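You operate a simulated robot arm through the tools that you are given. There is no shell and no other tool. Be economical: measure what you need, move in short steps, check, and stop when the job is done.

You are at the controls of a simulated robot arm. One attempt, no reset.

Task
Shut the black tape roll in the kit box and latch it.
Fine: it is in the grey bench drawer; shut drawer and lid. Where these are worked on the way, their far stop is far enough and under half their travel is too little: grey bench drawer.

It is judged by the outcome, as a careful person would: the job done as asked, and still so three seconds after it is handed in. It fails if anything else is knocked over, pushed out of place, dropped, spilled or broken. A push-on lid holds only when it is set on centred and level and pressed home; a screw cap is set on level and turned clockwise until tight.

Robot
A 6-joint arm with a two-finger parallel gripper on a trunk, on a base that drives. Base frame: it is fixed to the floor where the robot stands at the start and does not move with it; the origin is under the middle of the robot, x ahead of it, y to its left, z up. Readings come in mm, degrees, newtons and seconds.
With the tool pointing down near the work surface it reaches from about 340 to 820 mm from the robot's upright axis, wherever it stands. Its first joint turns from -166.0 to 166.0 degrees. Places, roughly: grey bench drawer [600, 0, 700]; inside of the green kit box [700, -900, 900]; kit box latch [800, -800, 900]; kit box lid [800, -900, 900]. Payload 3.43 kg.
The tool frame sits at the grasp point between the pads (the TCP): z along the fingers, y along the line on which they close. The tips reach 34 mm beyond it. Largest opening 128 mm; finger width 24, thickness 12; the body of the gripper, 48 by 130 mm, starts 96 mm behind the TCP.
Orientation is that of the tool frame in the base frame, as a unit quaternion [x, y, z, w]. With the fingers straight down and closing along the base's y, the tool's x points along the base's -x, its y along +y and its z along -z.

Tools
- The arm moves only by the tool step_arm. Its argument "steps" is one flat list of numbers, 7 for each row, row after row: the shift along the tool's x, y, z in cm, then the turn, a rotation vector about the tool's x, y, z in degrees, then the gripper command, from -1 (fully open) to 1 (shut), values between in proportion. In form: [x, y, z, rx, ry, rz, grip, x, y, z, rx, ry, rz, grip, ...]. A call has 1 to 10 rows; each row is the pose to reach, as a shift and turn from the pose commanded when the call began, along the tool's axes at that moment. Each row takes 0.2 s and may step no farther than 50 mm and 8.6 degrees from the row before; otherwise, or with a gripper value out of range, the whole call is refused. A pose out of reach is approached as far as the arm can. The call stops where the force on the tool passes 70 N (or 10 N more than at its start, if that is more) or the arm is blocked; 0.2 s more then pass. Each finger travels about 45 mm/s and halts on what it meets, pressing with about 33 N; the grip force reading is that of the motor and also rises with nothing between the fingers. The clock runs only during rows and for 0.2 s after the last one: add rows that repeat a pose to give the fingers time. The reply holds the time, the measured pose of the TCP, the force on the tool along the base axes, the opening and the grip force, in the units named above and with some noise, with the torque about the TCP (base axes, N m) and any sound that the robot's microphone picked up, and new pictures: "pictures" is both (left out), scene, wrist or none.
- Cameras (640 x 400 px; columns grow to the right, rows downward): "scene" is now at [5.9, 109.3, 1497.7]; the picture's right is [-0.44, -0.90, 0.00], its down [-0.72, 0.35, -0.60] and it looks along [0.54, -0.26, -0.80] (base axes); focal length 278 px, centre (320, 200). "wrist" rides on the gripper at [76, -11, -160] in the tool frame; the picture's right is [0.15, 0.99, 0.00], its down [-0.88, 0.13, -0.46] and it looks along [-0.45, 0.07, 0.89] (tool axes); focal length 234 px, centre (320, 200). There is no depth. A picture from a camera that has moved, and an enlarged one, comes with that camera's place and axes in the base frame and with its lens.
- roll_base(legs): drives the robot by 1 to 6 legs, each [ahead, turn to the left] in mm and degrees, along the robot's own axes; the way and the turn of a leg run together, so that a leg with both is an arc; at most 1500 mm and 180 degrees a leg. The arm and the cameras ride along, it lands a little off, and it stops where it bumps. It gives what a move gives, and a new picture of the scene camera.
- pan_tilt(pan, tilt): turns the head with the scene camera to pan (to the left, within 155 degrees either way) and tilt (down, from -29 to 69), counted from straight ahead of the robot. It gives what a move gives, and a new picture of the scene camera.
- inspect(camera, box): a new picture of the part [left, top, right, bottom] of that camera's present view, enlarged. It takes no simulated time.
- sign_off(): hands the job in; it is judged then, once.

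Go step by step. Nothing tells you exact positions but the pictures and the camera data: compare them with the known pose of the tool, close in by small moves and look again before you grip or let go. The budget is 120 turns and 260 pictures, counting those below and the enlarged ones. Unless the task says otherwise, let go and move clear before handing in, and close with one line.

The tools are called after "Emit:" as a command line: name --argument value ..., lists and objects as JSON in quotes. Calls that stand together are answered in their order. step_arm: Moves the arm, as the interface text tells. Its arguments: {"type":"object","properties":{"steps":{"type":"array"},"pictures":{"type":"string","enum":["both","scene","wrist","none"]}},"required":["steps"]} The other tools are called the same way: roll_base (legs) drives the base; pan_tilt (pan, tilt) turns the head that bears the scene camera; inspect (camera, box) takes an enlarged picture of a part of a camera's view; sign_off () hands the job in.

At the start:

```text
time_s: 0.0
ee_pos: [351.0, -161.4, 1188.9]
orientation: [0.002, 1.0, 0.0, 0.001]
force: [-1.2, 0.1, 0.8]
ft_torque: [0.01, -0.02, -0.01]
gripper_width: 128.2
finger_force: 0.1
robot x, y, heading: [1.1, -16.3, -0.2]
head pan, tilt: [-26.0, 53.1]
```

scene: 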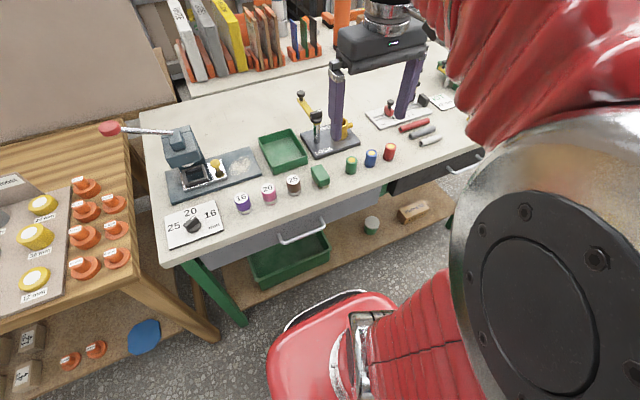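
wrist: 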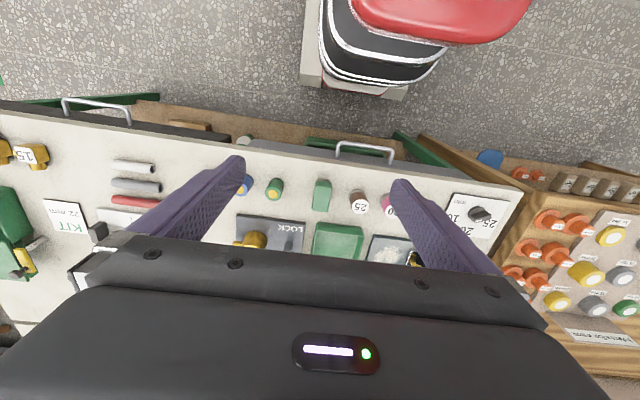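

I see the workbench, with a grey drawer whose handle is near the middle of the scene view. The kit box should be further to the right, so I look there first and at the drawer in close-up.

Emit:
inspect --camera "scene" --box '[200, 160, 400, 285]'

Emit:
pan_tilt --pan -55 --tilt 35

Emit:
inspect --camera "wrist" --box '[0, 60, 400, 310]'

```text
3.20 times, centred on (300, 222) of scene
camera zoom: at [5.9, 109.3, 1497.7], right [-0.44, -0.9, 0.0], down [-0.72, 0.35, -0.6], along [0.54, -0.26, -0.8], focal length 891 px, centre (384, 128)
```

zoom: 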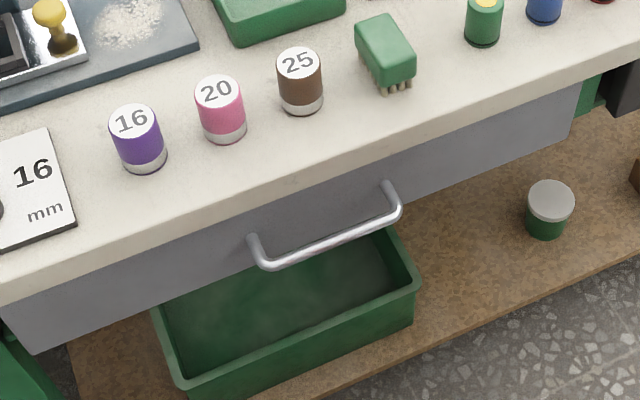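

```text
time_s: 0.9
ee_pos: [349.5, -161.4, 1188.5]
orientation: [0.002, 1.0, 0.0, 0.0]
force: [0.4, -0.5, -0.2]
ft_torque: [0.0, -0.01, -0.01]
gripper_width: 128.2
finger_force: 0.1
robot x, y, heading: [-0.5, -15.4, -0.2]
head pan, tilt: [-55.0, 35.0]
camera scene: at [-10.1, 69.6, 1523.4], right [-0.82, -0.57, 0.0], down [-0.33, 0.47, -0.82], along [0.47, -0.67, -0.57], focal length 278 px, centre (320, 200)
```

scene: 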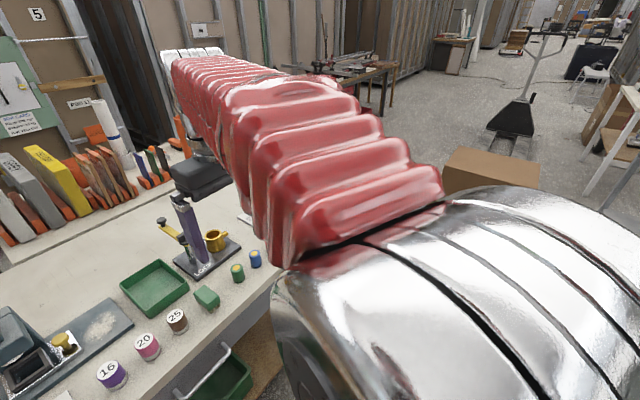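

```text
1.60 times, centred on (200, 185) of wrist
camera zoom: at [274.2, -170.6, 1349.5], right [-0.14, 0.99, 0.0], down [0.88, 0.13, 0.46], along [0.45, 0.06, -0.89], focal length 375 px, centre (512, 224)
```

zoom: 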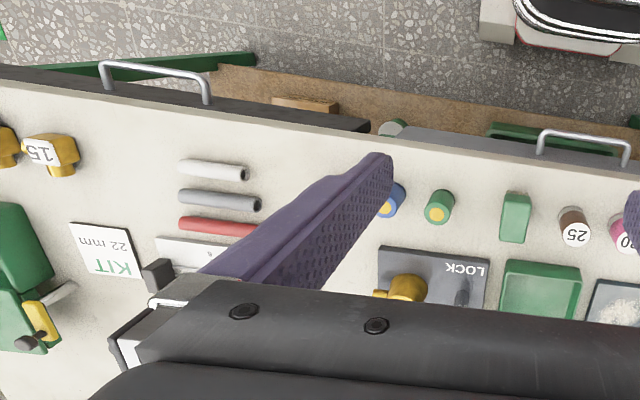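

The drawer handle bar comes out near [406, -32, 760], with the bench edge overhanging it, so I'll grip it with the tool pointing forward. That needs the robot further back, so I check the floor behind before reversing.

Emit:
pan_tilt --pan 150 --tilt 35

Emit:
pan_tilt --pan -150 --tilt 35

Emit:
pan_tilt --pan -90 --tilt 40

```text
time_s: 3.9
ee_pos: [349.4, -161.2, 1189.2]
orientation: [0.002, 1.0, -0.001, 0.0]
force: [0.6, -0.4, 0.7]
ft_torque: [0.01, 0.01, 0.0]
gripper_width: 127.9
finger_force: 0.0
robot x, y, heading: [0.3, -16.2, 0.3]
head pan, tilt: [150.0, 35.0]
camera scene: at [-136.9, 185.9, 1523.5], right [0.5, 0.87, 0.0], down [0.5, -0.29, -0.82], along [-0.71, 0.41, -0.57], focal length 278 px, centre (320, 200)
```

scene: 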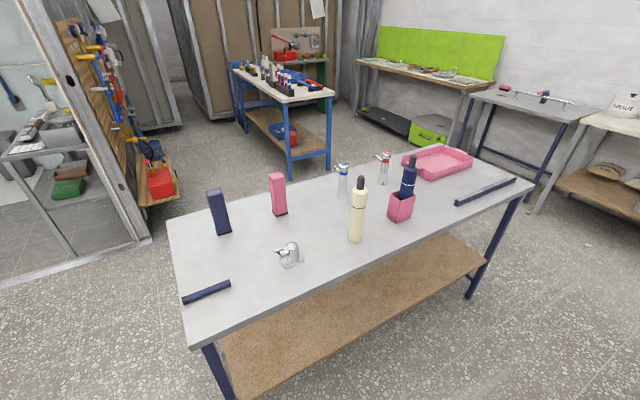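

```text
time_s: 8.0
ee_pos: [350.1, -160.5, 1189.9]
orientation: [0.001, 1.0, 0.001, 0.0]
force: [0.1, 0.2, 0.4]
ft_torque: [0.03, 0.03, -0.02]
gripper_width: 128.1
finger_force: 0.1
robot x, y, heading: [0.8, -14.9, 0.0]
head pan, tilt: [-150.0, 35.0]
camera scene: at [-137.0, 97.7, 1523.5], right [-0.5, 0.87, 0.0], down [0.5, 0.29, -0.82], along [-0.71, -0.41, -0.57], focal length 278 px, centre (320, 200)
```

scene: 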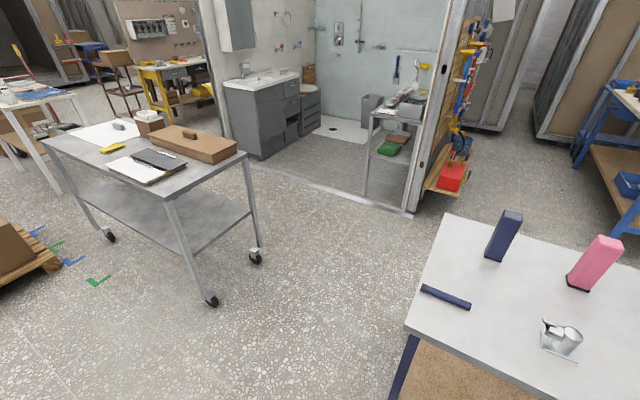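

```text
time_s: 9.3
ee_pos: [349.5, -161.0, 1190.0]
orientation: [0.002, 1.0, 0.0, 0.0]
force: [0.5, -0.2, 0.9]
ft_torque: [-0.02, -0.02, 0.0]
gripper_width: 128.0
finger_force: 0.0
robot x, y, heading: [1.0, -17.8, -0.1]
head pan, tilt: [-90.0, 40.0]
camera scene: at [-60.8, 56.7, 1515.9], right [-1.0, 0.0, 0.0], down [0.0, 0.64, -0.77], along [0.0, -0.77, -0.64], focal length 278 px, centre (320, 200)
```

scene: 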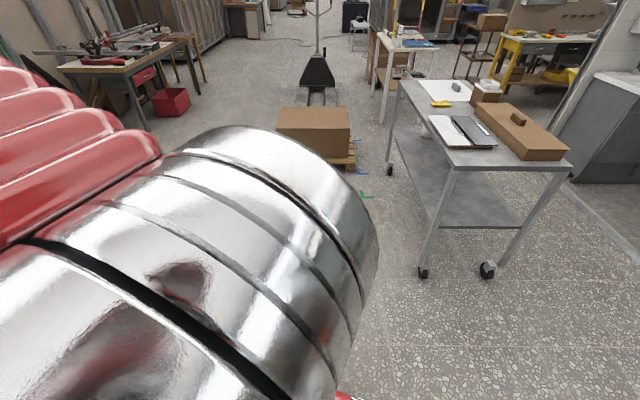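

There is a table behind to the left (edge near x=-550, y>100) and free floor behind to the right. So I back up slightly, sidestep about 230 mm to the right and face the bench again.

Emit:
roll_base --legs '[[-150, 0], [0, -90], [240, 0], [0, 90]]'

Emit:
pan_tilt --pan 20 --tilt 45

```text
time_s: 24.0
ee_pos: [197.5, -398.4, 1188.5]
orientation: [0.0, 1.0, 0.0, 0.0]
force: [0.3, -0.3, -0.1]
ft_torque: [-0.03, 0.0, -0.01]
gripper_width: 128.1
finger_force: 0.0
robot x, y, heading: [-155.1, -264.4, 0.2]
head pan, tilt: [-90.0, 40.0]
camera scene: at [-213.7, -191.2, 1515.9], right [-1.0, 0.0, 0.0], down [0.0, 0.64, -0.77], along [0.0, -0.77, -0.64], focal length 278 px, centre (320, 200)
```

scene: 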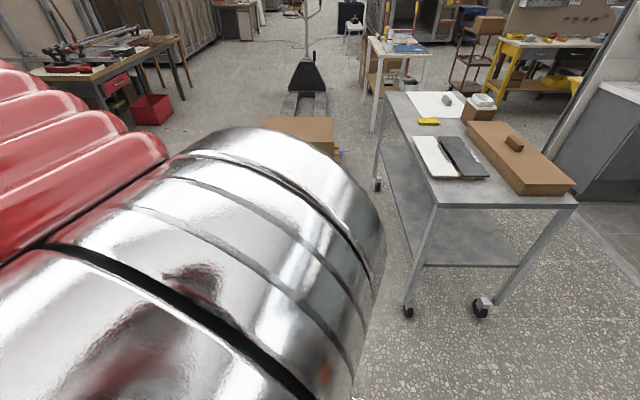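

```text
time_s: 25.9
ee_pos: [197.0, -398.2, 1189.3]
orientation: [0.001, 1.0, 0.0, -0.001]
force: [0.3, 0.0, 0.1]
ft_torque: [0.02, -0.01, -0.02]
gripper_width: 127.8
finger_force: 0.0
robot x, y, heading: [-151.8, -263.9, 0.0]
head pan, tilt: [20.0, 45.0]
camera scene: at [-137.1, -78.5, 1508.7], right [0.34, -0.94, 0.0], down [-0.66, -0.24, -0.71], along [0.66, 0.24, -0.71], focal length 278 px, centre (320, 200)
```

scene: 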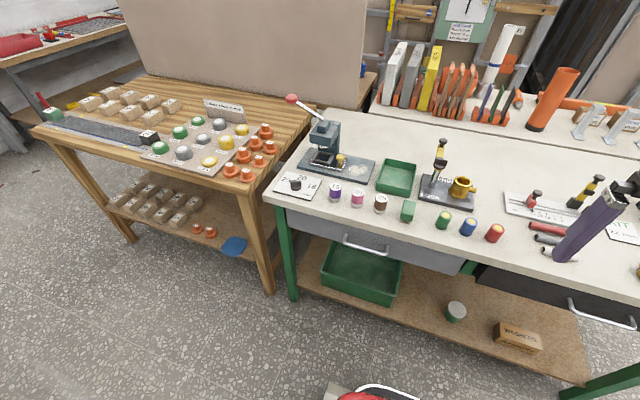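

Clear view of the drawer now. I zoom in on the handle to measure it, and on the "LOCK" plate that sits above it.

Emit:
inspect --camera "scene" --box '[300, 200, 460, 300]'

Emit:
inspect --camera "scene" --box '[390, 120, 518, 200]'

Emit:
pan_tilt --pan -30 --tilt 40

```text
4.00 times, centred on (380, 250) of scene
camera zoom: at [-137.1, -78.5, 1508.7], right [0.34, -0.94, 0.0], down [-0.66, -0.24, -0.71], along [0.66, 0.24, -0.71], focal length 1114 px, centre (80, 0)
```

zoom: 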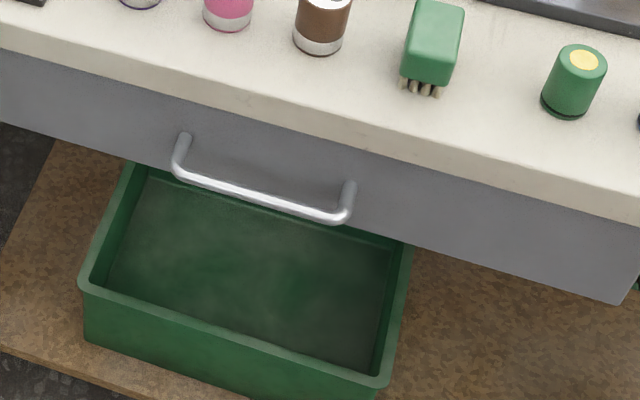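

```text
5.00 times, centred on (454, 160) of scene
camera zoom: at [-137.1, -78.5, 1508.7], right [0.34, -0.94, 0.0], down [-0.66, -0.24, -0.71], along [0.66, 0.24, -0.71], focal length 1392 px, centre (-350, 400)
```

zoom: 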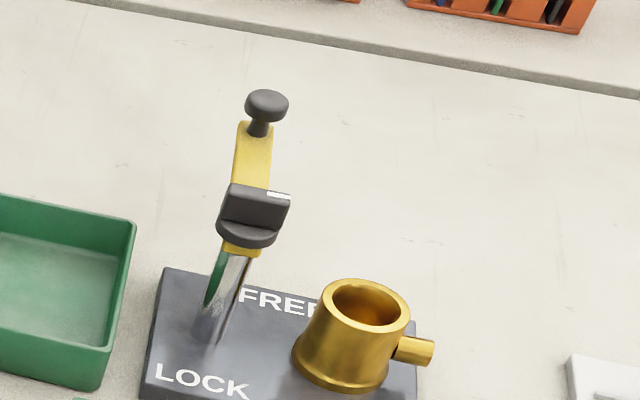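

```text
time_s: 27.0
ee_pos: [197.6, -398.7, 1189.8]
orientation: [0.001, 1.0, -0.001, -0.001]
force: [0.2, -0.1, 0.6]
ft_torque: [0.01, 0.0, 0.0]
gripper_width: 127.7
finger_force: 0.0
robot x, y, heading: [-154.8, -265.4, 0.2]
head pan, tilt: [-30.0, 40.0]
camera scene: at [-140.0, -148.7, 1515.9], right [-0.5, -0.87, 0.0], down [-0.56, 0.32, -0.77], along [0.66, -0.38, -0.64], focal length 278 px, centre (320, 200)
```

scene: 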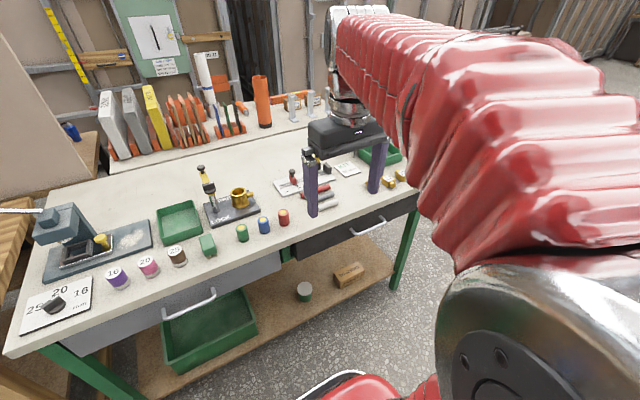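

The dark blue uprights were my own gripper fingers; the handle bar is at about [404, -36, 760], running along y. I back up a little more, then swing the tool to point forward with the fingers closing vertically.

Emit:
roll_base --legs '[[-130, 0]]'

Emit:
step_arm --steps '[-3.4, 3.4, 0, -4.949, -4.949, 4.949, -1, -6.8, 6.8, 0, -9.897, -9.897, 9.897, -1, -10.2, 10.2, 0, -14.846, -14.846, 14.846, -1, -13.6, 13.6, 0, -19.795, -19.795, 19.795, -1, -17, 17, 0, -24.744, -24.744, 24.744, -1, -20.4, 20.4, 0, -29.692, -29.692, 29.692, -1, -23.8, 23.8, 0, -34.641, -34.641, 34.641, -1]' --pictures "none"

Emit:
step_arm --steps '[0, 0, 0, -4.949, -4.949, 4.949, -1, 0, 0, 0, -9.897, -9.897, 9.897, -1, 0, 0, 0, -14.846, -14.846, 14.846, -1, 0, 0, 0, -19.795, -19.795, 19.795, -1, 0, 0, 0, -24.744, -24.744, 24.744, -1, 0, 0, 0, -29.692, -29.692, 29.692, -1, 0, 0, 0, -34.641, -34.641, 34.641, -1]'

```text
time_s: 28.5
ee_pos: [67.2, -399.0, 1190.0]
orientation: [0.0, 1.0, 0.0, 0.0]
force: [-0.3, 0.2, 0.7]
ft_torque: [-0.02, 0.01, 0.03]
gripper_width: 127.9
finger_force: 0.1
robot x, y, heading: [-282.8, -266.2, -0.2]
head pan, tilt: [-30.0, 40.0]
camera scene: at [-270.0, -148.7, 1515.9], right [-0.5, -0.87, 0.0], down [-0.56, 0.32, -0.77], along [0.66, -0.38, -0.64], focal length 278 px, centre (320, 200)
```

scene: 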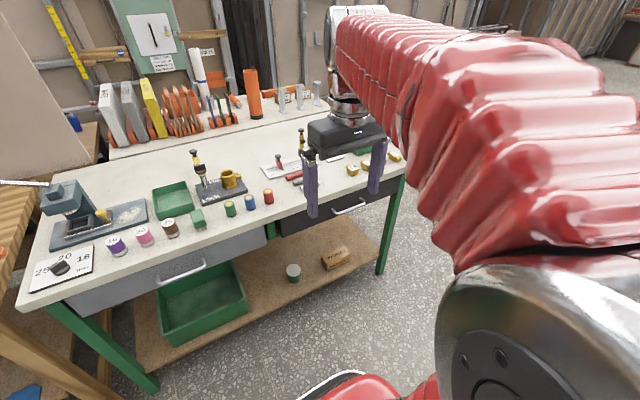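

```text
time_s: 30.1
ee_pos: [310.2, -163.2, 1191.0]
orientation: [0.29, 0.865, 0.289, 0.29]
force: [0.5, 0.2, -0.3]
ft_torque: [0.0, -0.03, 0.0]
gripper_width: 128.0
finger_force: 0.1
robot x, y, heading: [-285.0, -268.3, -0.3]
head pan, tilt: [-30.0, 40.0]
```

```text
time_s: 31.7
ee_pos: [303.9, -272.1, 1213.8]
orientation: [0.486, 0.523, 0.515, 0.475]
force: [-0.3, -0.4, -0.1]
ft_torque: [0.02, -0.01, -0.02]
gripper_width: 127.9
finger_force: 0.0
out of reach, approached as far as the arm can: row 5, 6, 7
robot x, y, heading: [-280.8, -262.7, -0.1]
head pan, tilt: [-30.0, 40.0]
camera scene: at [-269.9, -148.7, 1515.9], right [-0.5, -0.87, 0.0], down [-0.56, 0.32, -0.77], along [0.66, -0.38, -0.64], focal length 278 px, centre (320, 200)
camera wrist: at [139.0, -207.3, 1206.3], right [0.01, 0.15, 0.99], down [-0.38, -0.91, 0.14], along [0.92, -0.38, 0.05], focal length 234 px, centre (320, 200)
```

scene: 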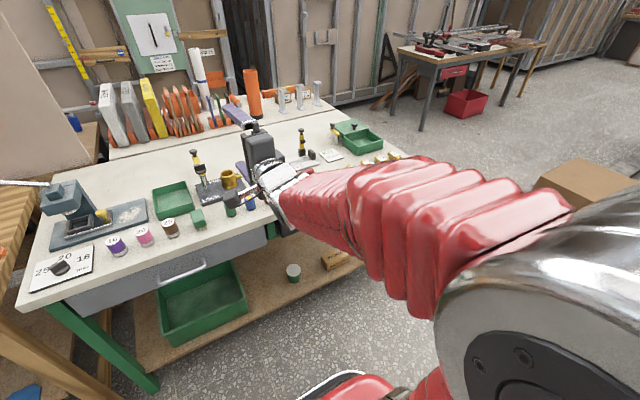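
wrist: 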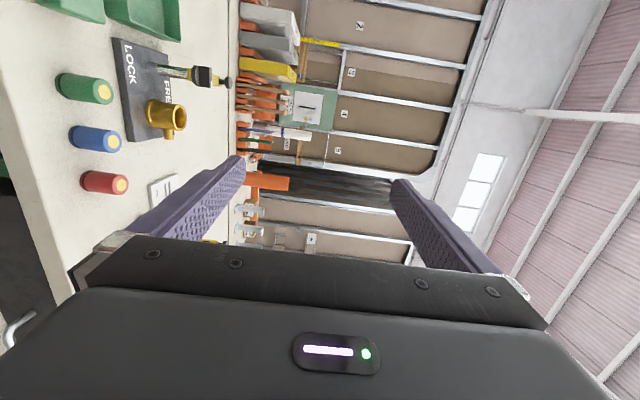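

The tool now points forward, though the pose at that height was slightly out of reach. I lower it in front of the bench and shift left toward the handle, looking midway.

Emit:
step_arm --steps '[1.5, -4.5, 0, 0, 0, 0, -1, 3, -9, 0, 0, 0, 0, -1, 4.5, -13.5, 0, 0, 0, 0, -1, 6, -18, 0, 0, 0, 0, -1, 7.5, -22.5, 0, 0, 0, 0, -1]'

```text
time_s: 32.9
ee_pos: [288.2, -274.9, 994.1]
orientation: [0.471, 0.536, 0.527, 0.461]
force: [-0.3, 0.4, 0.5]
ft_torque: [0.05, 0.02, -0.01]
gripper_width: 127.8
finger_force: 0.1
out of reach, approached as far as the arm can: row 1, 2, 3, 4, 5
robot x, y, heading: [-285.3, -265.6, -0.2]
head pan, tilt: [-30.0, 40.0]
camera scene: at [-270.1, -148.7, 1515.9], right [-0.5, -0.87, 0.0], down [-0.56, 0.32, -0.77], along [0.66, -0.38, -0.64], focal length 278 px, centre (320, 200)
camera wrist: at [119.5, -219.1, 987.3], right [0.0, 0.15, 0.99], down [-0.33, -0.93, 0.14], along [0.94, -0.33, 0.05], focal length 234 px, centre (320, 200)
```

scene: 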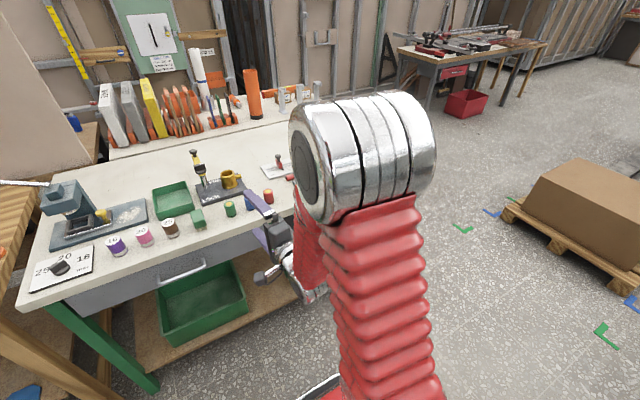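
wrist: 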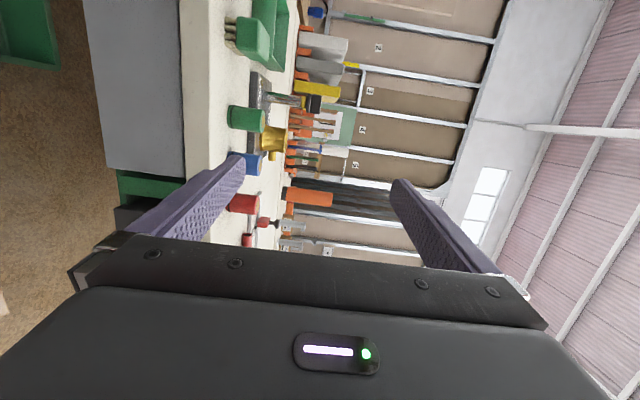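

The arm is stuck slightly short of the commanded pose (too close in to its axis). I back the base another 120 mm so the arm can work further out, and move the tool forward and left.

Emit:
roll_base --legs '[[-130, 0]]'

Emit:
step_arm --steps '[0, 0, 4, 0, 0, 0, -1, 0, 0, 8, 0, 0, 0, -1, 0, 0, 12, 0, 0, 0, -1, 0, 0, 12, 0, 0, 0, -1]'

```text
time_s: 34.4
ee_pos: [160.7, -274.3, 994.8]
orientation: [0.472, 0.537, 0.526, 0.46]
force: [0.0, 0.8, -0.2]
ft_torque: [-0.01, -0.03, -0.01]
gripper_width: 127.8
finger_force: 0.1
robot x, y, heading: [-411.5, -266.0, 0.0]
head pan, tilt: [-30.0, 40.0]
camera scene: at [-395.9, -148.5, 1515.9], right [-0.5, -0.87, 0.0], down [-0.56, 0.32, -0.77], along [0.66, -0.38, -0.64], focal length 278 px, centre (320, 200)
```

scene: 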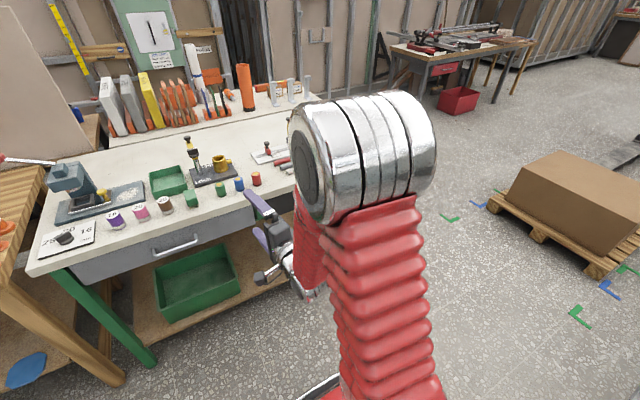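

```text
time_s: 35.4
ee_pos: [281.7, -273.3, 995.3]
orientation: [0.468, 0.541, 0.529, 0.456]
force: [-1.2, 0.7, 0.2]
ft_torque: [0.0, 0.01, 0.0]
gripper_width: 127.9
finger_force: 0.1
out of reach, approached as far as the arm can: row 1, 2, 3, 4
robot x, y, heading: [-410.3, -263.5, 0.2]
head pan, tilt: [-30.0, 40.0]
camera scene: at [-395.8, -148.5, 1515.9], right [-0.5, -0.87, 0.0], down [-0.56, 0.32, -0.77], along [0.66, -0.38, -0.64], focal length 278 px, centre (320, 200)
camera wrist: at [112.2, -220.6, 988.1], right [0.0, 0.15, 0.99], down [-0.32, -0.94, 0.14], along [0.95, -0.32, 0.04], focal length 234 px, centre (320, 200)
```

scene: 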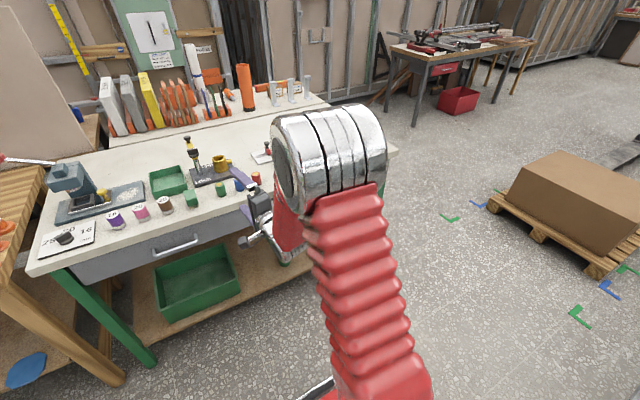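
wrist: 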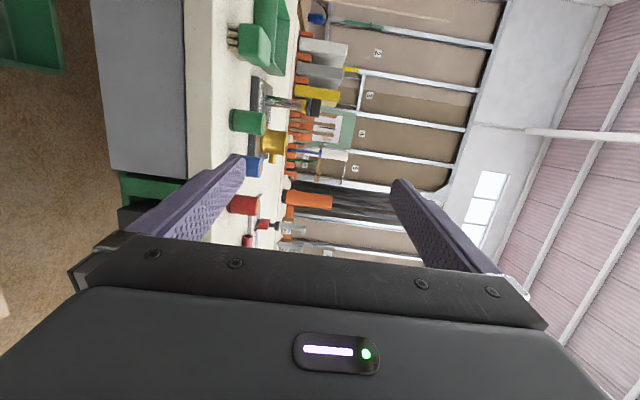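

The limit is in the wrist: it can't point right of the arm's own direction. A yaw of about 30° to the left still grips the bar fine, so I turn the tool that way and look.

Emit:
step_arm --steps '[0, 0, 0, 0, 7.5, 0, -1, 0, 0, 0, 0, 15, 0, -1, 0, 0, 0, 0, 22.5, 0, -1, 0, 0, 0, 0, 30, 0, -1, 0, 0, 0, 0, 30, 0, -1]' --pictures "none"

```text
time_s: 36.5
ee_pos: [281.9, -275.1, 994.9]
orientation: [0.319, 0.638, 0.631, 0.305]
force: [-0.4, 0.3, 0.3]
ft_torque: [0.01, -0.01, 0.04]
gripper_width: 128.2
finger_force: 0.1
robot x, y, heading: [-408.4, -263.5, -0.1]
head pan, tilt: [-30.0, 40.0]
```

The pose now follows (yaw about 38° left). I move to a standoff point about 100 mm before the handle at its height.

Emit:
step_arm --steps '[1.63, -3.36, 2.04, 0, 0, 0, -1, 3.26, -6.71, 4.07, 0, 0, 0, -1, 4.89, -10.07, 6.11, 0, 0, 0, -1, 6.51, -13.43, 8.15, 0, 0, 0, -1, 8.14, -16.8, 10.2, 0, 0, 0, -1, 9.77, -20.1, 12.2, 0, 0, 0, -1, 11.4, -23.5, 14.3, 0, 0, 0, -1, 11.4, -23.5, 14.3, 0, 0, 0, -0.2]'

Emit:
pan_tilt --pan 15 --tilt 40

```text
time_s: 38.4
ee_pos: [318.7, -95.6, 756.6]
orientation: [0.32, 0.638, 0.63, 0.306]
force: [-0.1, 0.1, 0.4]
ft_torque: [-0.01, 0.03, -0.01]
gripper_width: 93.1
finger_force: 0.0
robot x, y, heading: [-408.6, -264.3, 0.0]
head pan, tilt: [-30.0, 40.0]
camera scene: at [-395.6, -148.4, 1515.9], right [-0.5, -0.87, 0.0], down [-0.56, 0.32, -0.77], along [0.66, -0.38, -0.64], focal length 278 px, centre (320, 200)
camera wrist: at [145.4, -130.8, 750.5], right [-0.07, 0.12, 0.99], down [0.18, -0.98, 0.13], along [0.98, 0.18, 0.05], focal length 234 px, centre (320, 200)
```

scene: 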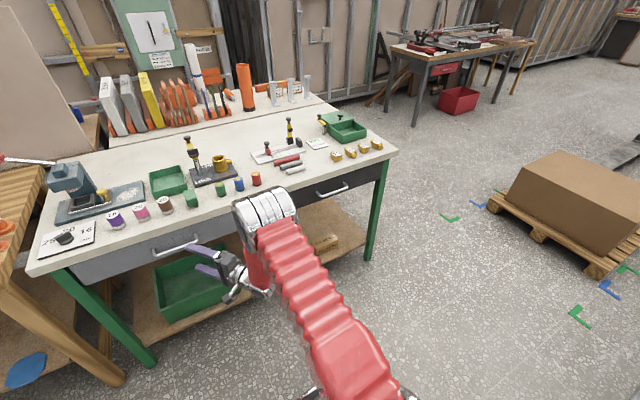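
wrist: 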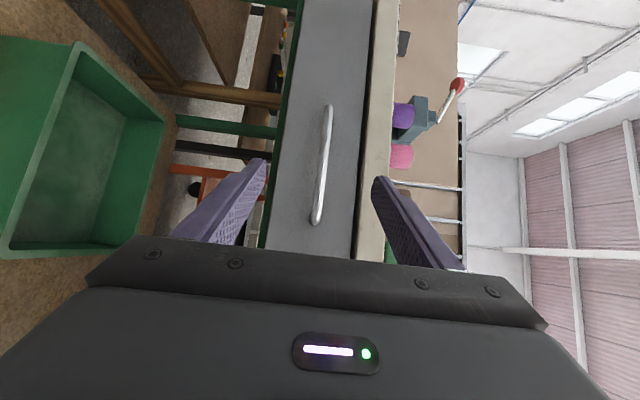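

```text
time_s: 39.5
ee_pos: [319.5, -96.0, 756.7]
orientation: [0.32, 0.638, 0.63, 0.305]
force: [0.2, 0.8, 1.1]
ft_torque: [-0.03, 0.02, 0.0]
gripper_width: 76.8
finger_force: 0.0
robot x, y, heading: [-408.1, -264.5, 0.3]
head pan, tilt: [15.0, 40.0]
camera scene: at [-386.9, -84.0, 1515.9], right [0.26, -0.97, 0.0], down [-0.62, -0.17, -0.77], along [0.74, 0.2, -0.64], focal length 278 px, centre (320, 200)
```

scene: 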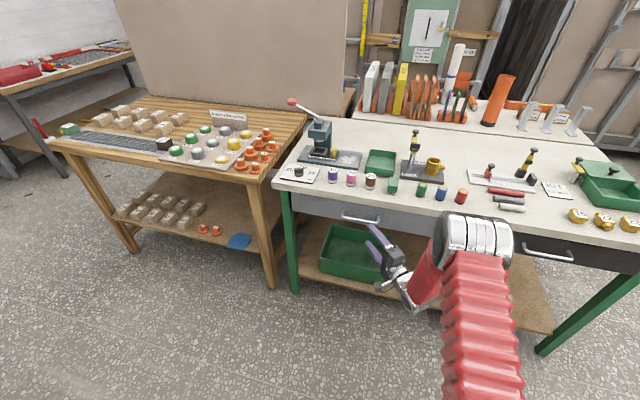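

The handle bar lies right between the pads (bar at about [404, -42, 761]). I advance 90 mm and close on it.

Emit:
step_arm --steps '[-0.2, 0.4, 3, 0, 0, 0, -0.2, -0.5, 0.4, 6, 0, 0, 0, -0.2, -0.7, 0.4, 9, 0, 0, 0, -0.2]'

```text
time_s: 40.3
ee_pos: [393.4, -46.5, 756.5]
orientation: [0.319, 0.639, 0.63, 0.306]
force: [0.4, -0.5, -0.3]
ft_torque: [-0.03, 0.03, 0.02]
gripper_width: 76.9
finger_force: 0.1
robot x, y, heading: [-406.7, -266.6, 0.0]
head pan, tilt: [15.0, 40.0]
camera scene: at [-387.0, -83.9, 1515.9], right [0.26, -0.97, 0.0], down [-0.62, -0.17, -0.77], along [0.74, 0.2, -0.64], focal length 278 px, centre (320, 200)
camera wrist: at [220.9, -82.7, 750.2], right [-0.07, 0.12, 0.99], down [0.18, -0.98, 0.13], along [0.98, 0.18, 0.04], focal length 234 px, centre (320, 200)
```

scene: 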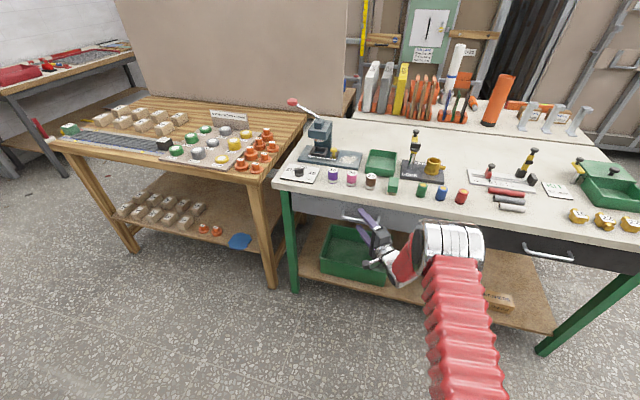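
wrist: 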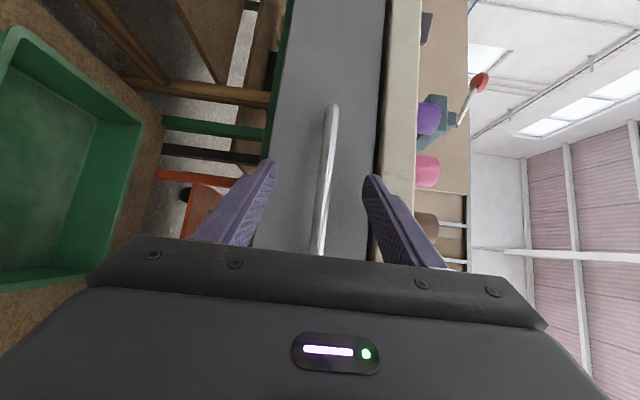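

The bar is between the fingers. Closing.

Emit:
step_arm --steps '[0, 0, 0, 0, 0, 0, 0.3, 0, 0, 0, 0, 0, 0, 1, 0, 0, 0, 0, 0, 0, 1, 0, 0, 0, 0, 0, 0, 1, 0, 0, 0, 0, 0, 0, 1, 0, 0, 0, 0, 0, 0, 1]' --pictures "wrist"

```text
time_s: 41.7
ee_pos: [394.0, -47.1, 761.3]
orientation: [0.318, 0.637, 0.632, 0.306]
force: [1.6, 0.1, 16.0]
ft_torque: [0.43, -0.87, 0.7]
gripper_width: 14.0
finger_force: 45.0
robot x, y, heading: [-410.6, -264.5, -0.1]
head pan, tilt: [15.0, 40.0]
camera wrist: at [221.4, -82.8, 752.1], right [-0.07, 0.12, 0.99], down [0.18, -0.98, 0.13], along [0.98, 0.19, 0.05], focal length 234 px, centre (320, 200)
```

wrist: 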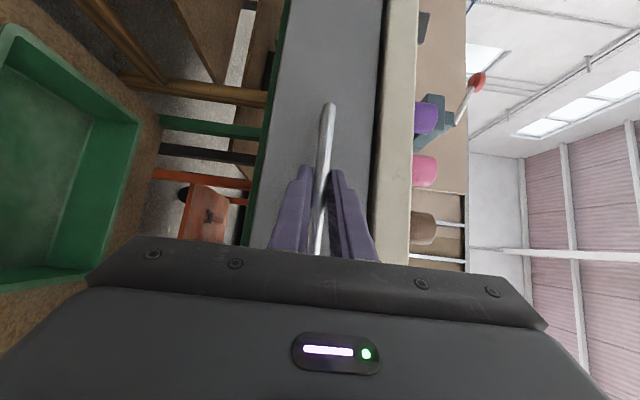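

The bar is gripped (14 mm). I pull straight toward −x with the arm.

Emit:
step_arm --steps '[1.83, 0, -2.37, 0, 0, 0, 1, 3.66, 0, -4.74, 0, 0, 0, 1, 5.49, 0, -7.11, 0, 0, 0, 1, 7.32, 0, -9.48, 0, 0, 0, 1, 9.15, 0, -11.85, 0, 0, 0, 1]'

```text
time_s: 42.9
ee_pos: [242.9, -45.8, 760.9]
orientation: [0.32, 0.639, 0.63, 0.305]
force: [-0.1, 7.0, -2.1]
ft_torque: [1.89, -0.63, 0.39]
gripper_width: 13.8
finger_force: 45.0
robot x, y, heading: [-407.9, -264.6, -0.2]
head pan, tilt: [15.0, 40.0]
camera scene: at [-387.0, -83.9, 1515.9], right [0.26, -0.97, 0.0], down [-0.62, -0.17, -0.77], along [0.74, 0.2, -0.64], focal length 278 px, centre (320, 200)
camera wrist: at [70.4, -81.6, 753.7], right [-0.06, 0.12, 0.99], down [0.18, -0.98, 0.13], along [0.98, 0.19, 0.04], focal length 234 px, centre (320, 200)
```

scene: 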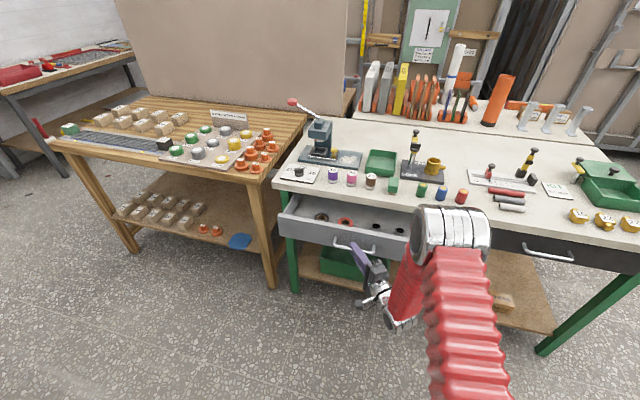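
wrist: 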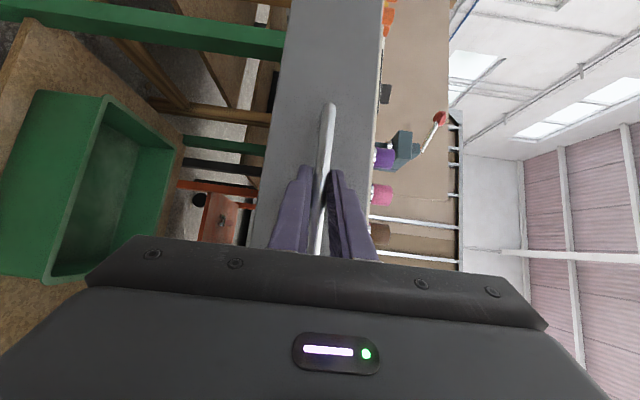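

The drawer is sliding out and small rolls show inside. I continue toward the far stop.

Emit:
step_arm --steps '[1.83, 0, -2.37, 0, 0, 0, 1, 3.66, 0, -4.74, 0, 0, 0, 1, 5.49, 0, -7.11, 0, 0, 0, 1, 6.7, 0, -8.7, 0, 0, 0, 1]' --pictures "scene"

Emit:
inspect --camera "scene" --box '[260, 170, 460, 295]'

```text
time_s: 43.8
ee_pos: [139.4, -44.5, 760.7]
orientation: [0.322, 0.646, 0.625, 0.299]
force: [-0.9, 2.6, -13.9]
ft_torque: [1.89, -0.47, 0.47]
gripper_width: 14.7
finger_force: 44.9
robot x, y, heading: [-409.3, -264.4, -0.1]
head pan, tilt: [15.0, 40.0]
stopped in row 4: the force on the tool passed its limit at 73 N (the readings are from after the stop); the commanded pose is now the measured one
camera scene: at [-386.8, -83.9, 1515.9], right [0.26, -0.97, 0.0], down [-0.62, -0.17, -0.77], along [0.74, 0.2, -0.64], focal length 278 px, centre (320, 200)
```

scene: 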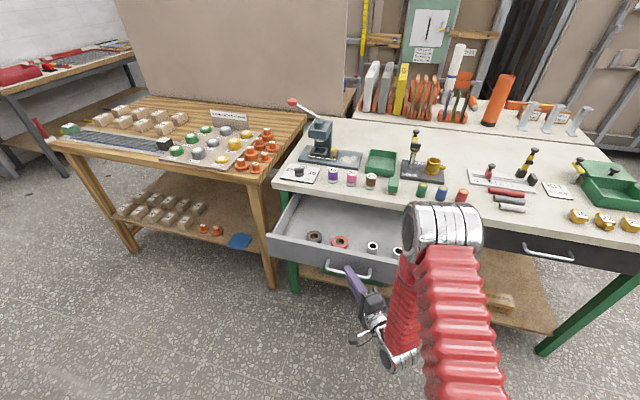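

```text
3.20 times, centred on (360, 232) of scene
camera zoom: at [-386.8, -83.9, 1515.9], right [0.26, -0.97, 0.0], down [-0.62, -0.17, -0.77], along [0.74, 0.2, -0.64], focal length 891 px, centre (192, 96)
```

zoom: 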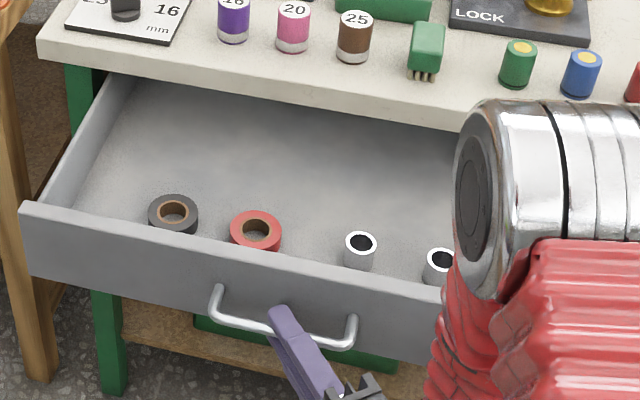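

The drawer hit its far stop (about 255 mm out) and a black tape roll lies inside at the left, beside a red one. I let go of the handle and back away.

Emit:
step_arm --steps '[0, 0, 0, 0, 0, 0, -0.2, 0, 0, 0, 0, 0, 0, -0.2, 0, 0, 0, 0, 0, 0, -0.2, 0, 0, 0, 0, 0, 0, -0.2, 0, 0, 0, 0, 0, 0, -0.2]' --pictures "none"

Emit:
roll_base --legs '[[-100, 0]]'

```text
time_s: 45.0
ee_pos: [141.4, -45.5, 762.6]
orientation: [0.322, 0.645, 0.624, 0.3]
force: [0.2, -0.4, -0.4]
ft_torque: [-0.01, -0.01, 0.02]
gripper_width: 76.8
finger_force: 0.2
robot x, y, heading: [-407.6, -265.7, -0.1]
head pan, tilt: [15.0, 40.0]
```

```text
time_s: 46.3
ee_pos: [40.3, -44.6, 762.5]
orientation: [0.322, 0.644, 0.625, 0.3]
force: [-0.4, 0.7, -0.7]
ft_torque: [0.04, 0.0, -0.01]
gripper_width: 76.8
finger_force: 0.0
robot x, y, heading: [-505.6, -261.9, 0.1]
head pan, tilt: [15.0, 40.0]
camera scene: at [-486.7, -83.8, 1515.9], right [0.26, -0.97, 0.0], down [-0.62, -0.17, -0.77], along [0.74, 0.2, -0.64], focal length 278 px, centre (320, 200)
```

scene: 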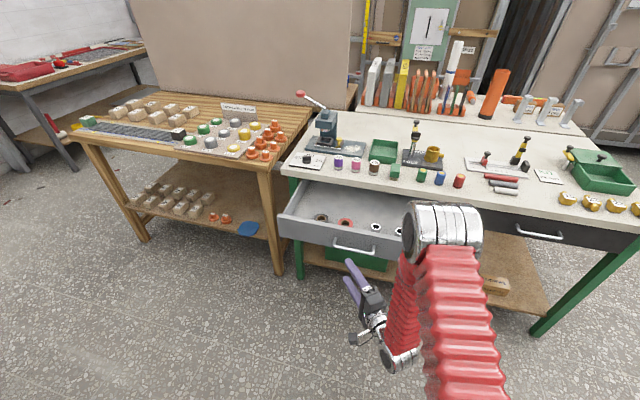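

Clear of the handle. I raise the tool 300 mm and turn it to point straight down.

Emit:
step_arm --steps '[0, 5, 0, 0, 0, 0, -1, 0, 10, 0, 0, 0, 0, -1, 0, 15, 0, 0, 0, 0, -1, 0, 20, 0, 0, 0, 0, -1, 0, 25, 0, 0, 0, 0, -1, 0, 28, 0, 0, 0, 0, -1]' --pictures "none"

Emit:
step_arm --steps '[0, 0, 0, 8.5, 0, 0, -1, 0, 0, 0, 17, 0, 0, -1, 0, 0, 0, 25.5, 0, 0, -1, 0, 0, 0, 34, 0, 0, -1, 0, 0, 0, 42.5, 0, 0, -1, 0, 0, 0, 51, 0, 0, -1, 0, 0, 0, 59.5, 0, 0, -1, 0, 0, 0, 68, 0, 0, -1, 0, 0, 0, 76.5, 0, 0, -1, 0, 0, 0, 85, 0, 0, -1]' --pictures "none"

Emit:
roll_base --legs '[[180, 0]]'

```text
time_s: 47.7
ee_pos: [50.0, -42.3, 1042.7]
orientation: [0.323, 0.645, 0.625, 0.299]
force: [0.3, 0.6, 0.5]
ft_torque: [0.02, 0.02, 0.02]
gripper_width: 128.0
finger_force: 0.1
robot x, y, heading: [-509.1, -263.9, 0.0]
head pan, tilt: [15.0, 40.0]
```

```text
time_s: 49.9
ee_pos: [52.5, -41.8, 1043.8]
orientation: [0.44, 0.898, 0.025, 0.005]
force: [-0.2, 1.0, -0.9]
ft_torque: [-0.04, 0.01, -0.01]
gripper_width: 128.1
finger_force: 0.1
robot x, y, heading: [-507.5, -261.8, -0.0]
head pan, tilt: [15.0, 40.0]
```

```text
time_s: 51.7
ee_pos: [235.1, -42.0, 1042.0]
orientation: [0.441, 0.897, 0.026, 0.003]
force: [0.2, 0.1, 0.0]
ft_torque: [-0.03, -0.01, -0.03]
gripper_width: 128.0
finger_force: 0.1
robot x, y, heading: [-325.3, -263.4, 0.1]
head pan, tilt: [15.0, 40.0]
camera scene: at [-304.0, -83.9, 1515.9], right [0.26, -0.97, 0.0], down [-0.62, -0.17, -0.77], along [0.74, 0.2, -0.64], focal length 278 px, centre (320, 200)
```

scene: 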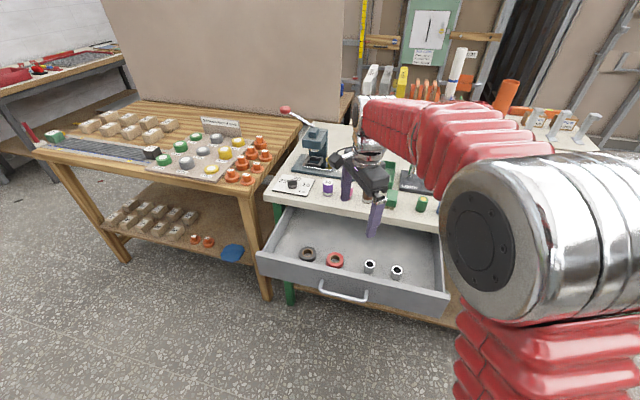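

The roll is now near [276, 117, ~760]. I move above it, finish levelling the tool and look with the wrist camera.

Emit:
step_arm --steps '[2.5, 3.2, 1, 1, 0, 0, -1, 5, 6.5, 2, 2, 0, 0, -1, 7.5, 9.7, 3, 3, 0, 0, -1, 10, 12.9, 4, 3, 0, 0, -1, 10, 12.9, 4, 3, 0, 0, -1]'

```text
time_s: 52.9
ee_pos: [275.5, 120.1, 1011.9]
orientation: [0.44, 0.898, 0.003, -0.008]
force: [0.2, -1.0, 0.3]
ft_torque: [-0.01, 0.02, -0.02]
gripper_width: 128.1
finger_force: 0.0
robot x, y, heading: [-324.3, -267.4, -0.2]
head pan, tilt: [15.0, 40.0]
camera scene: at [-304.0, -83.9, 1515.9], right [0.26, -0.97, 0.0], down [-0.62, -0.17, -0.77], along [0.74, 0.2, -0.64], focal length 278 px, centre (320, 200)
camera wrist: at [222.4, 173.3, 1171.9], right [0.69, 0.72, 0.0], down [0.65, -0.62, 0.44], along [0.32, -0.31, -0.9], focal length 234 px, centre (320, 200)
```

scene: 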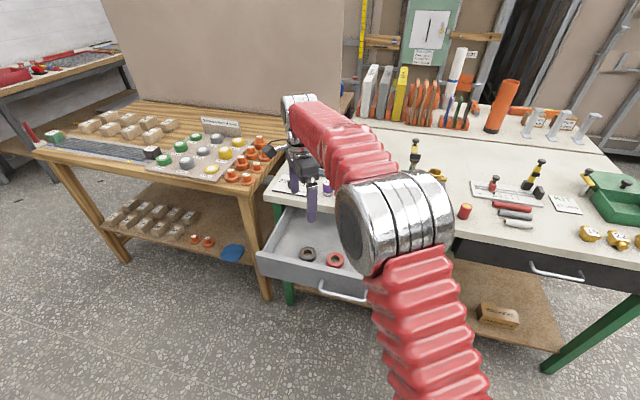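
wrist: 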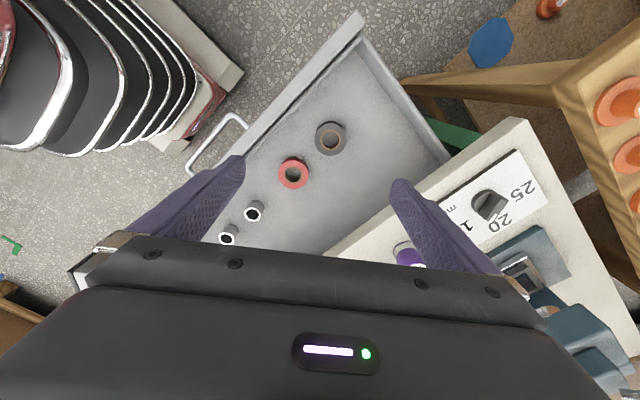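

Triangulating both views puts the black roll at about [300, 125], top near z=735, with 100 mm to the red one. I descend to just above it.

Emit:
step_arm --steps '[-0.3, 0.6, 4.9, 0, 0, 0, -1, -0.6, 1.2, 9.8, 0, 0, 0, -1, -0.9, 1.8, 14.7, 0, 0, 0, -1, -1.1, 2.2, 19.6, 0, 0, 0, -1, -1.1, 2.2, 23, 0, 0, 0, -1]'

Emit:
inspect --camera "wrist" --box '[220, 60, 460, 210]'

```text
time_s: 54.1
ee_pos: [296.5, 123.0, 781.0]
orientation: [0.441, 0.898, 0.003, -0.007]
force: [0.3, 0.2, -0.3]
ft_torque: [0.0, -0.01, 0.01]
gripper_width: 128.2
finger_force: 0.0
robot x, y, heading: [-322.4, -264.1, -0.4]
head pan, tilt: [15.0, 40.0]
camera scene: at [-304.0, -83.9, 1515.9], right [0.26, -0.97, 0.0], down [-0.62, -0.17, -0.77], along [0.74, 0.2, -0.64], focal length 278 px, centre (320, 200)
camera wrist: at [243.5, 176.5, 942.1], right [0.69, 0.72, 0.0], down [0.65, -0.62, 0.44], along [0.32, -0.31, -0.9], focal length 234 px, centre (320, 200)
```

scene: 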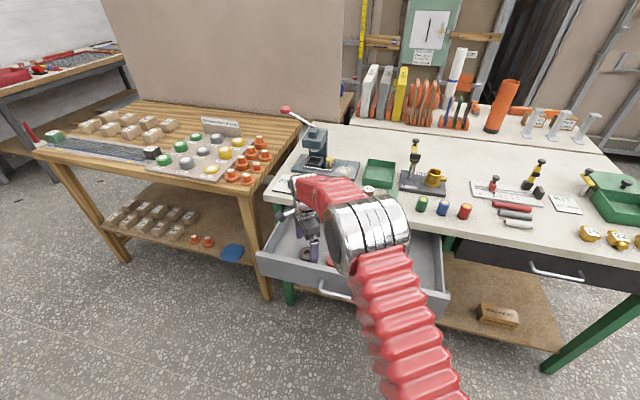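
wrist: 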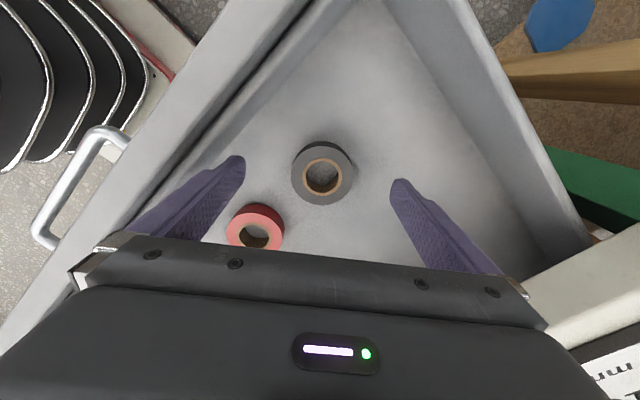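

```text
2.67 times, centred on (340, 135) of wrist
camera zoom: at [243.5, 176.5, 942.1], right [0.69, 0.72, 0.0], down [0.65, -0.62, 0.44], along [0.32, -0.31, -0.9], focal length 624 px, centre (267, 373)
```

zoom: 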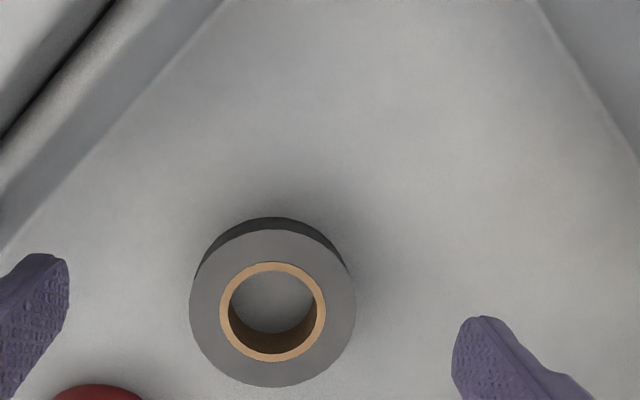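

The roll (58 mm) sits between the open fingers, just 4 mm off centre. I correct and lower to about z=750.

Emit:
step_arm --steps '[-0.2, 0.4, 1.5, 0, 0, 0, -1, -0.2, 0.4, 3, 0, 0, 0, -1, -0.2, 0.4, 3, 0, 0, 0, -1]' --pictures "none"

Emit:
inspect --camera "wrist" --box '[180, 60, 500, 260]'

```text
time_s: 54.9
ee_pos: [300.7, 125.3, 751.5]
orientation: [0.44, 0.898, 0.002, -0.008]
force: [-0.5, -0.4, 1.4]
ft_torque: [0.02, 0.02, -0.01]
gripper_width: 128.1
finger_force: 0.1
robot x, y, heading: [-326.5, -259.8, -0.1]
head pan, tilt: [15.0, 40.0]
```

```text
2.00 times, centred on (340, 160) of wrist
camera zoom: at [248.3, 178.3, 911.8], right [0.69, 0.72, 0.0], down [0.65, -0.62, 0.44], along [0.32, -0.31, -0.9], focal length 468 px, centre (280, 280)
```

zoom: 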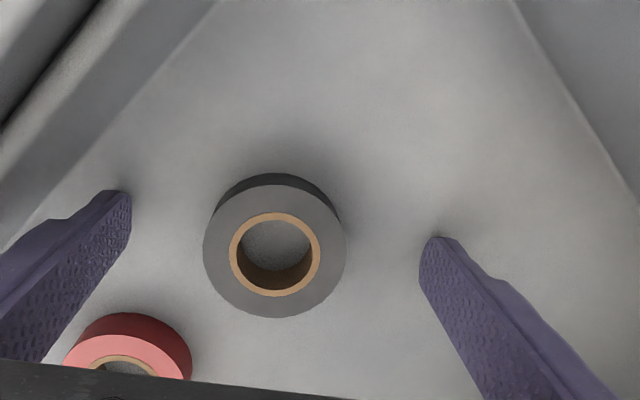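

Centred. The tips are near the drawer floor, so I close gently on the roll.

Emit:
step_arm --steps '[0, 0, 0, 0, 0, 0, 0, 0, 0, 0, 0, 0, 0, 0.5, 0, 0, 0, 0, 0, 0, 0.5, 0, 0, 0, 0, 0, 0, 0.5, 0, 0, 0, 0, 0, 0, 0.5]' --pictures "wrist"

```text
time_s: 56.1
ee_pos: [300.7, 125.4, 750.2]
orientation: [0.441, 0.897, 0.002, -0.007]
force: [0.4, 0.4, 1.2]
ft_torque: [0.02, -0.03, -0.01]
gripper_width: 57.4
finger_force: 31.5
robot x, y, heading: [-325.3, -265.4, -0.1]
head pan, tilt: [15.0, 40.0]
camera wrist: at [248.2, 178.2, 912.1], right [0.69, 0.72, 0.0], down [0.65, -0.62, 0.44], along [0.32, -0.31, -0.9], focal length 234 px, centre (320, 200)
```

wrist: 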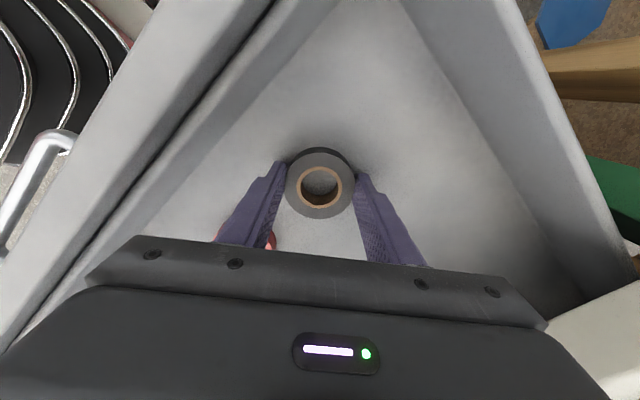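

Firm grip on the roll (57 mm). I lift it out straight up and draw it in toward the robot for travelling.

Emit:
step_arm --steps '[0, 0, -2, 0, 0, 0, 0.6, 0, 0, -7, 0, 0, 0, 0.6, 0, 0, -12, 0, 0, 0, 0.6, 0, 0, -17, 0, 0, 0, 0.6, 0, 0, -22, 0, 0, 0, 0.6, 0, 0, -27, 0, 0, 0, 0.6, 0, 0, -32, 0, 0, 0, 0.6]'

Emit:
pan_tilt --pan -30 --tilt 35

```text
time_s: 57.7
ee_pos: [304.2, 118.7, 1069.6]
orientation: [0.44, 0.898, 0.001, -0.008]
force: [-0.1, 0.2, -0.9]
ft_torque: [-0.01, 0.01, -0.01]
gripper_width: 25.6
finger_force: 0.0
robot x, y, heading: [-323.4, -265.6, -0.2]
head pan, tilt: [15.0, 40.0]
camera scene: at [-303.8, -83.8, 1515.9], right [0.26, -0.97, 0.0], down [-0.62, -0.17, -0.77], along [0.74, 0.2, -0.64], focal length 278 px, centre (320, 200)
camera wrist: at [251.3, 172.3, 1230.2], right [0.69, 0.72, 0.0], down [0.65, -0.62, 0.44], along [0.32, -0.31, -0.9], focal length 234 px, centre (320, 200)
```

scene: 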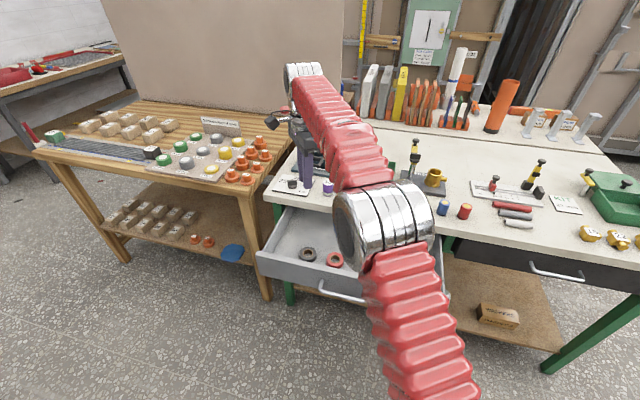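
wrist: 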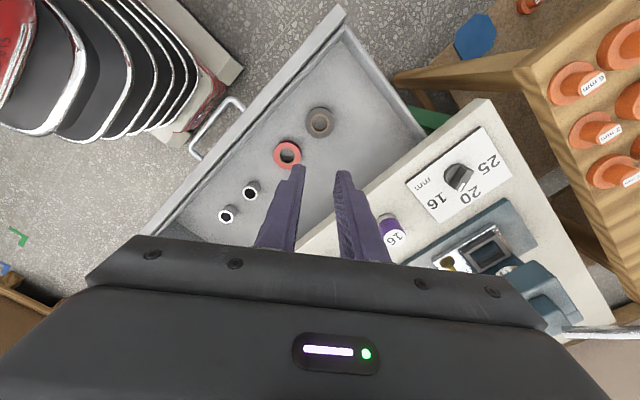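

```text
time_s: 58.8
ee_pos: [303.4, 119.8, 1069.6]
orientation: [0.44, 0.898, 0.002, -0.007]
force: [-0.7, -0.1, -0.5]
ft_torque: [0.01, -0.02, -0.01]
gripper_width: 25.7
finger_force: 0.1
robot x, y, heading: [-323.7, -265.6, 0.0]
head pan, tilt: [-30.0, 35.0]
camera scene: at [-309.8, -149.8, 1523.5], right [-0.5, -0.87, 0.0], down [-0.5, 0.29, -0.82], along [0.71, -0.41, -0.57], focal length 278 px, centre (320, 200)
```

scene: 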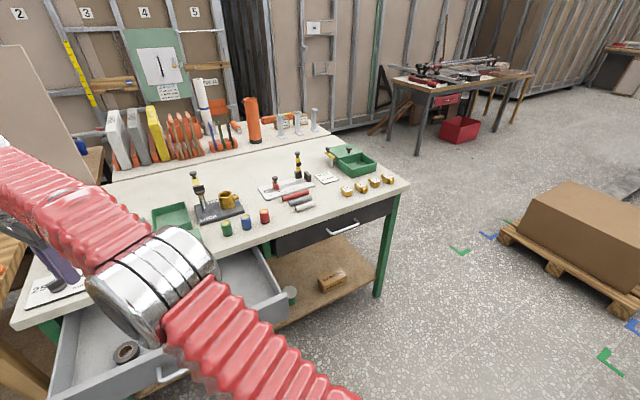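

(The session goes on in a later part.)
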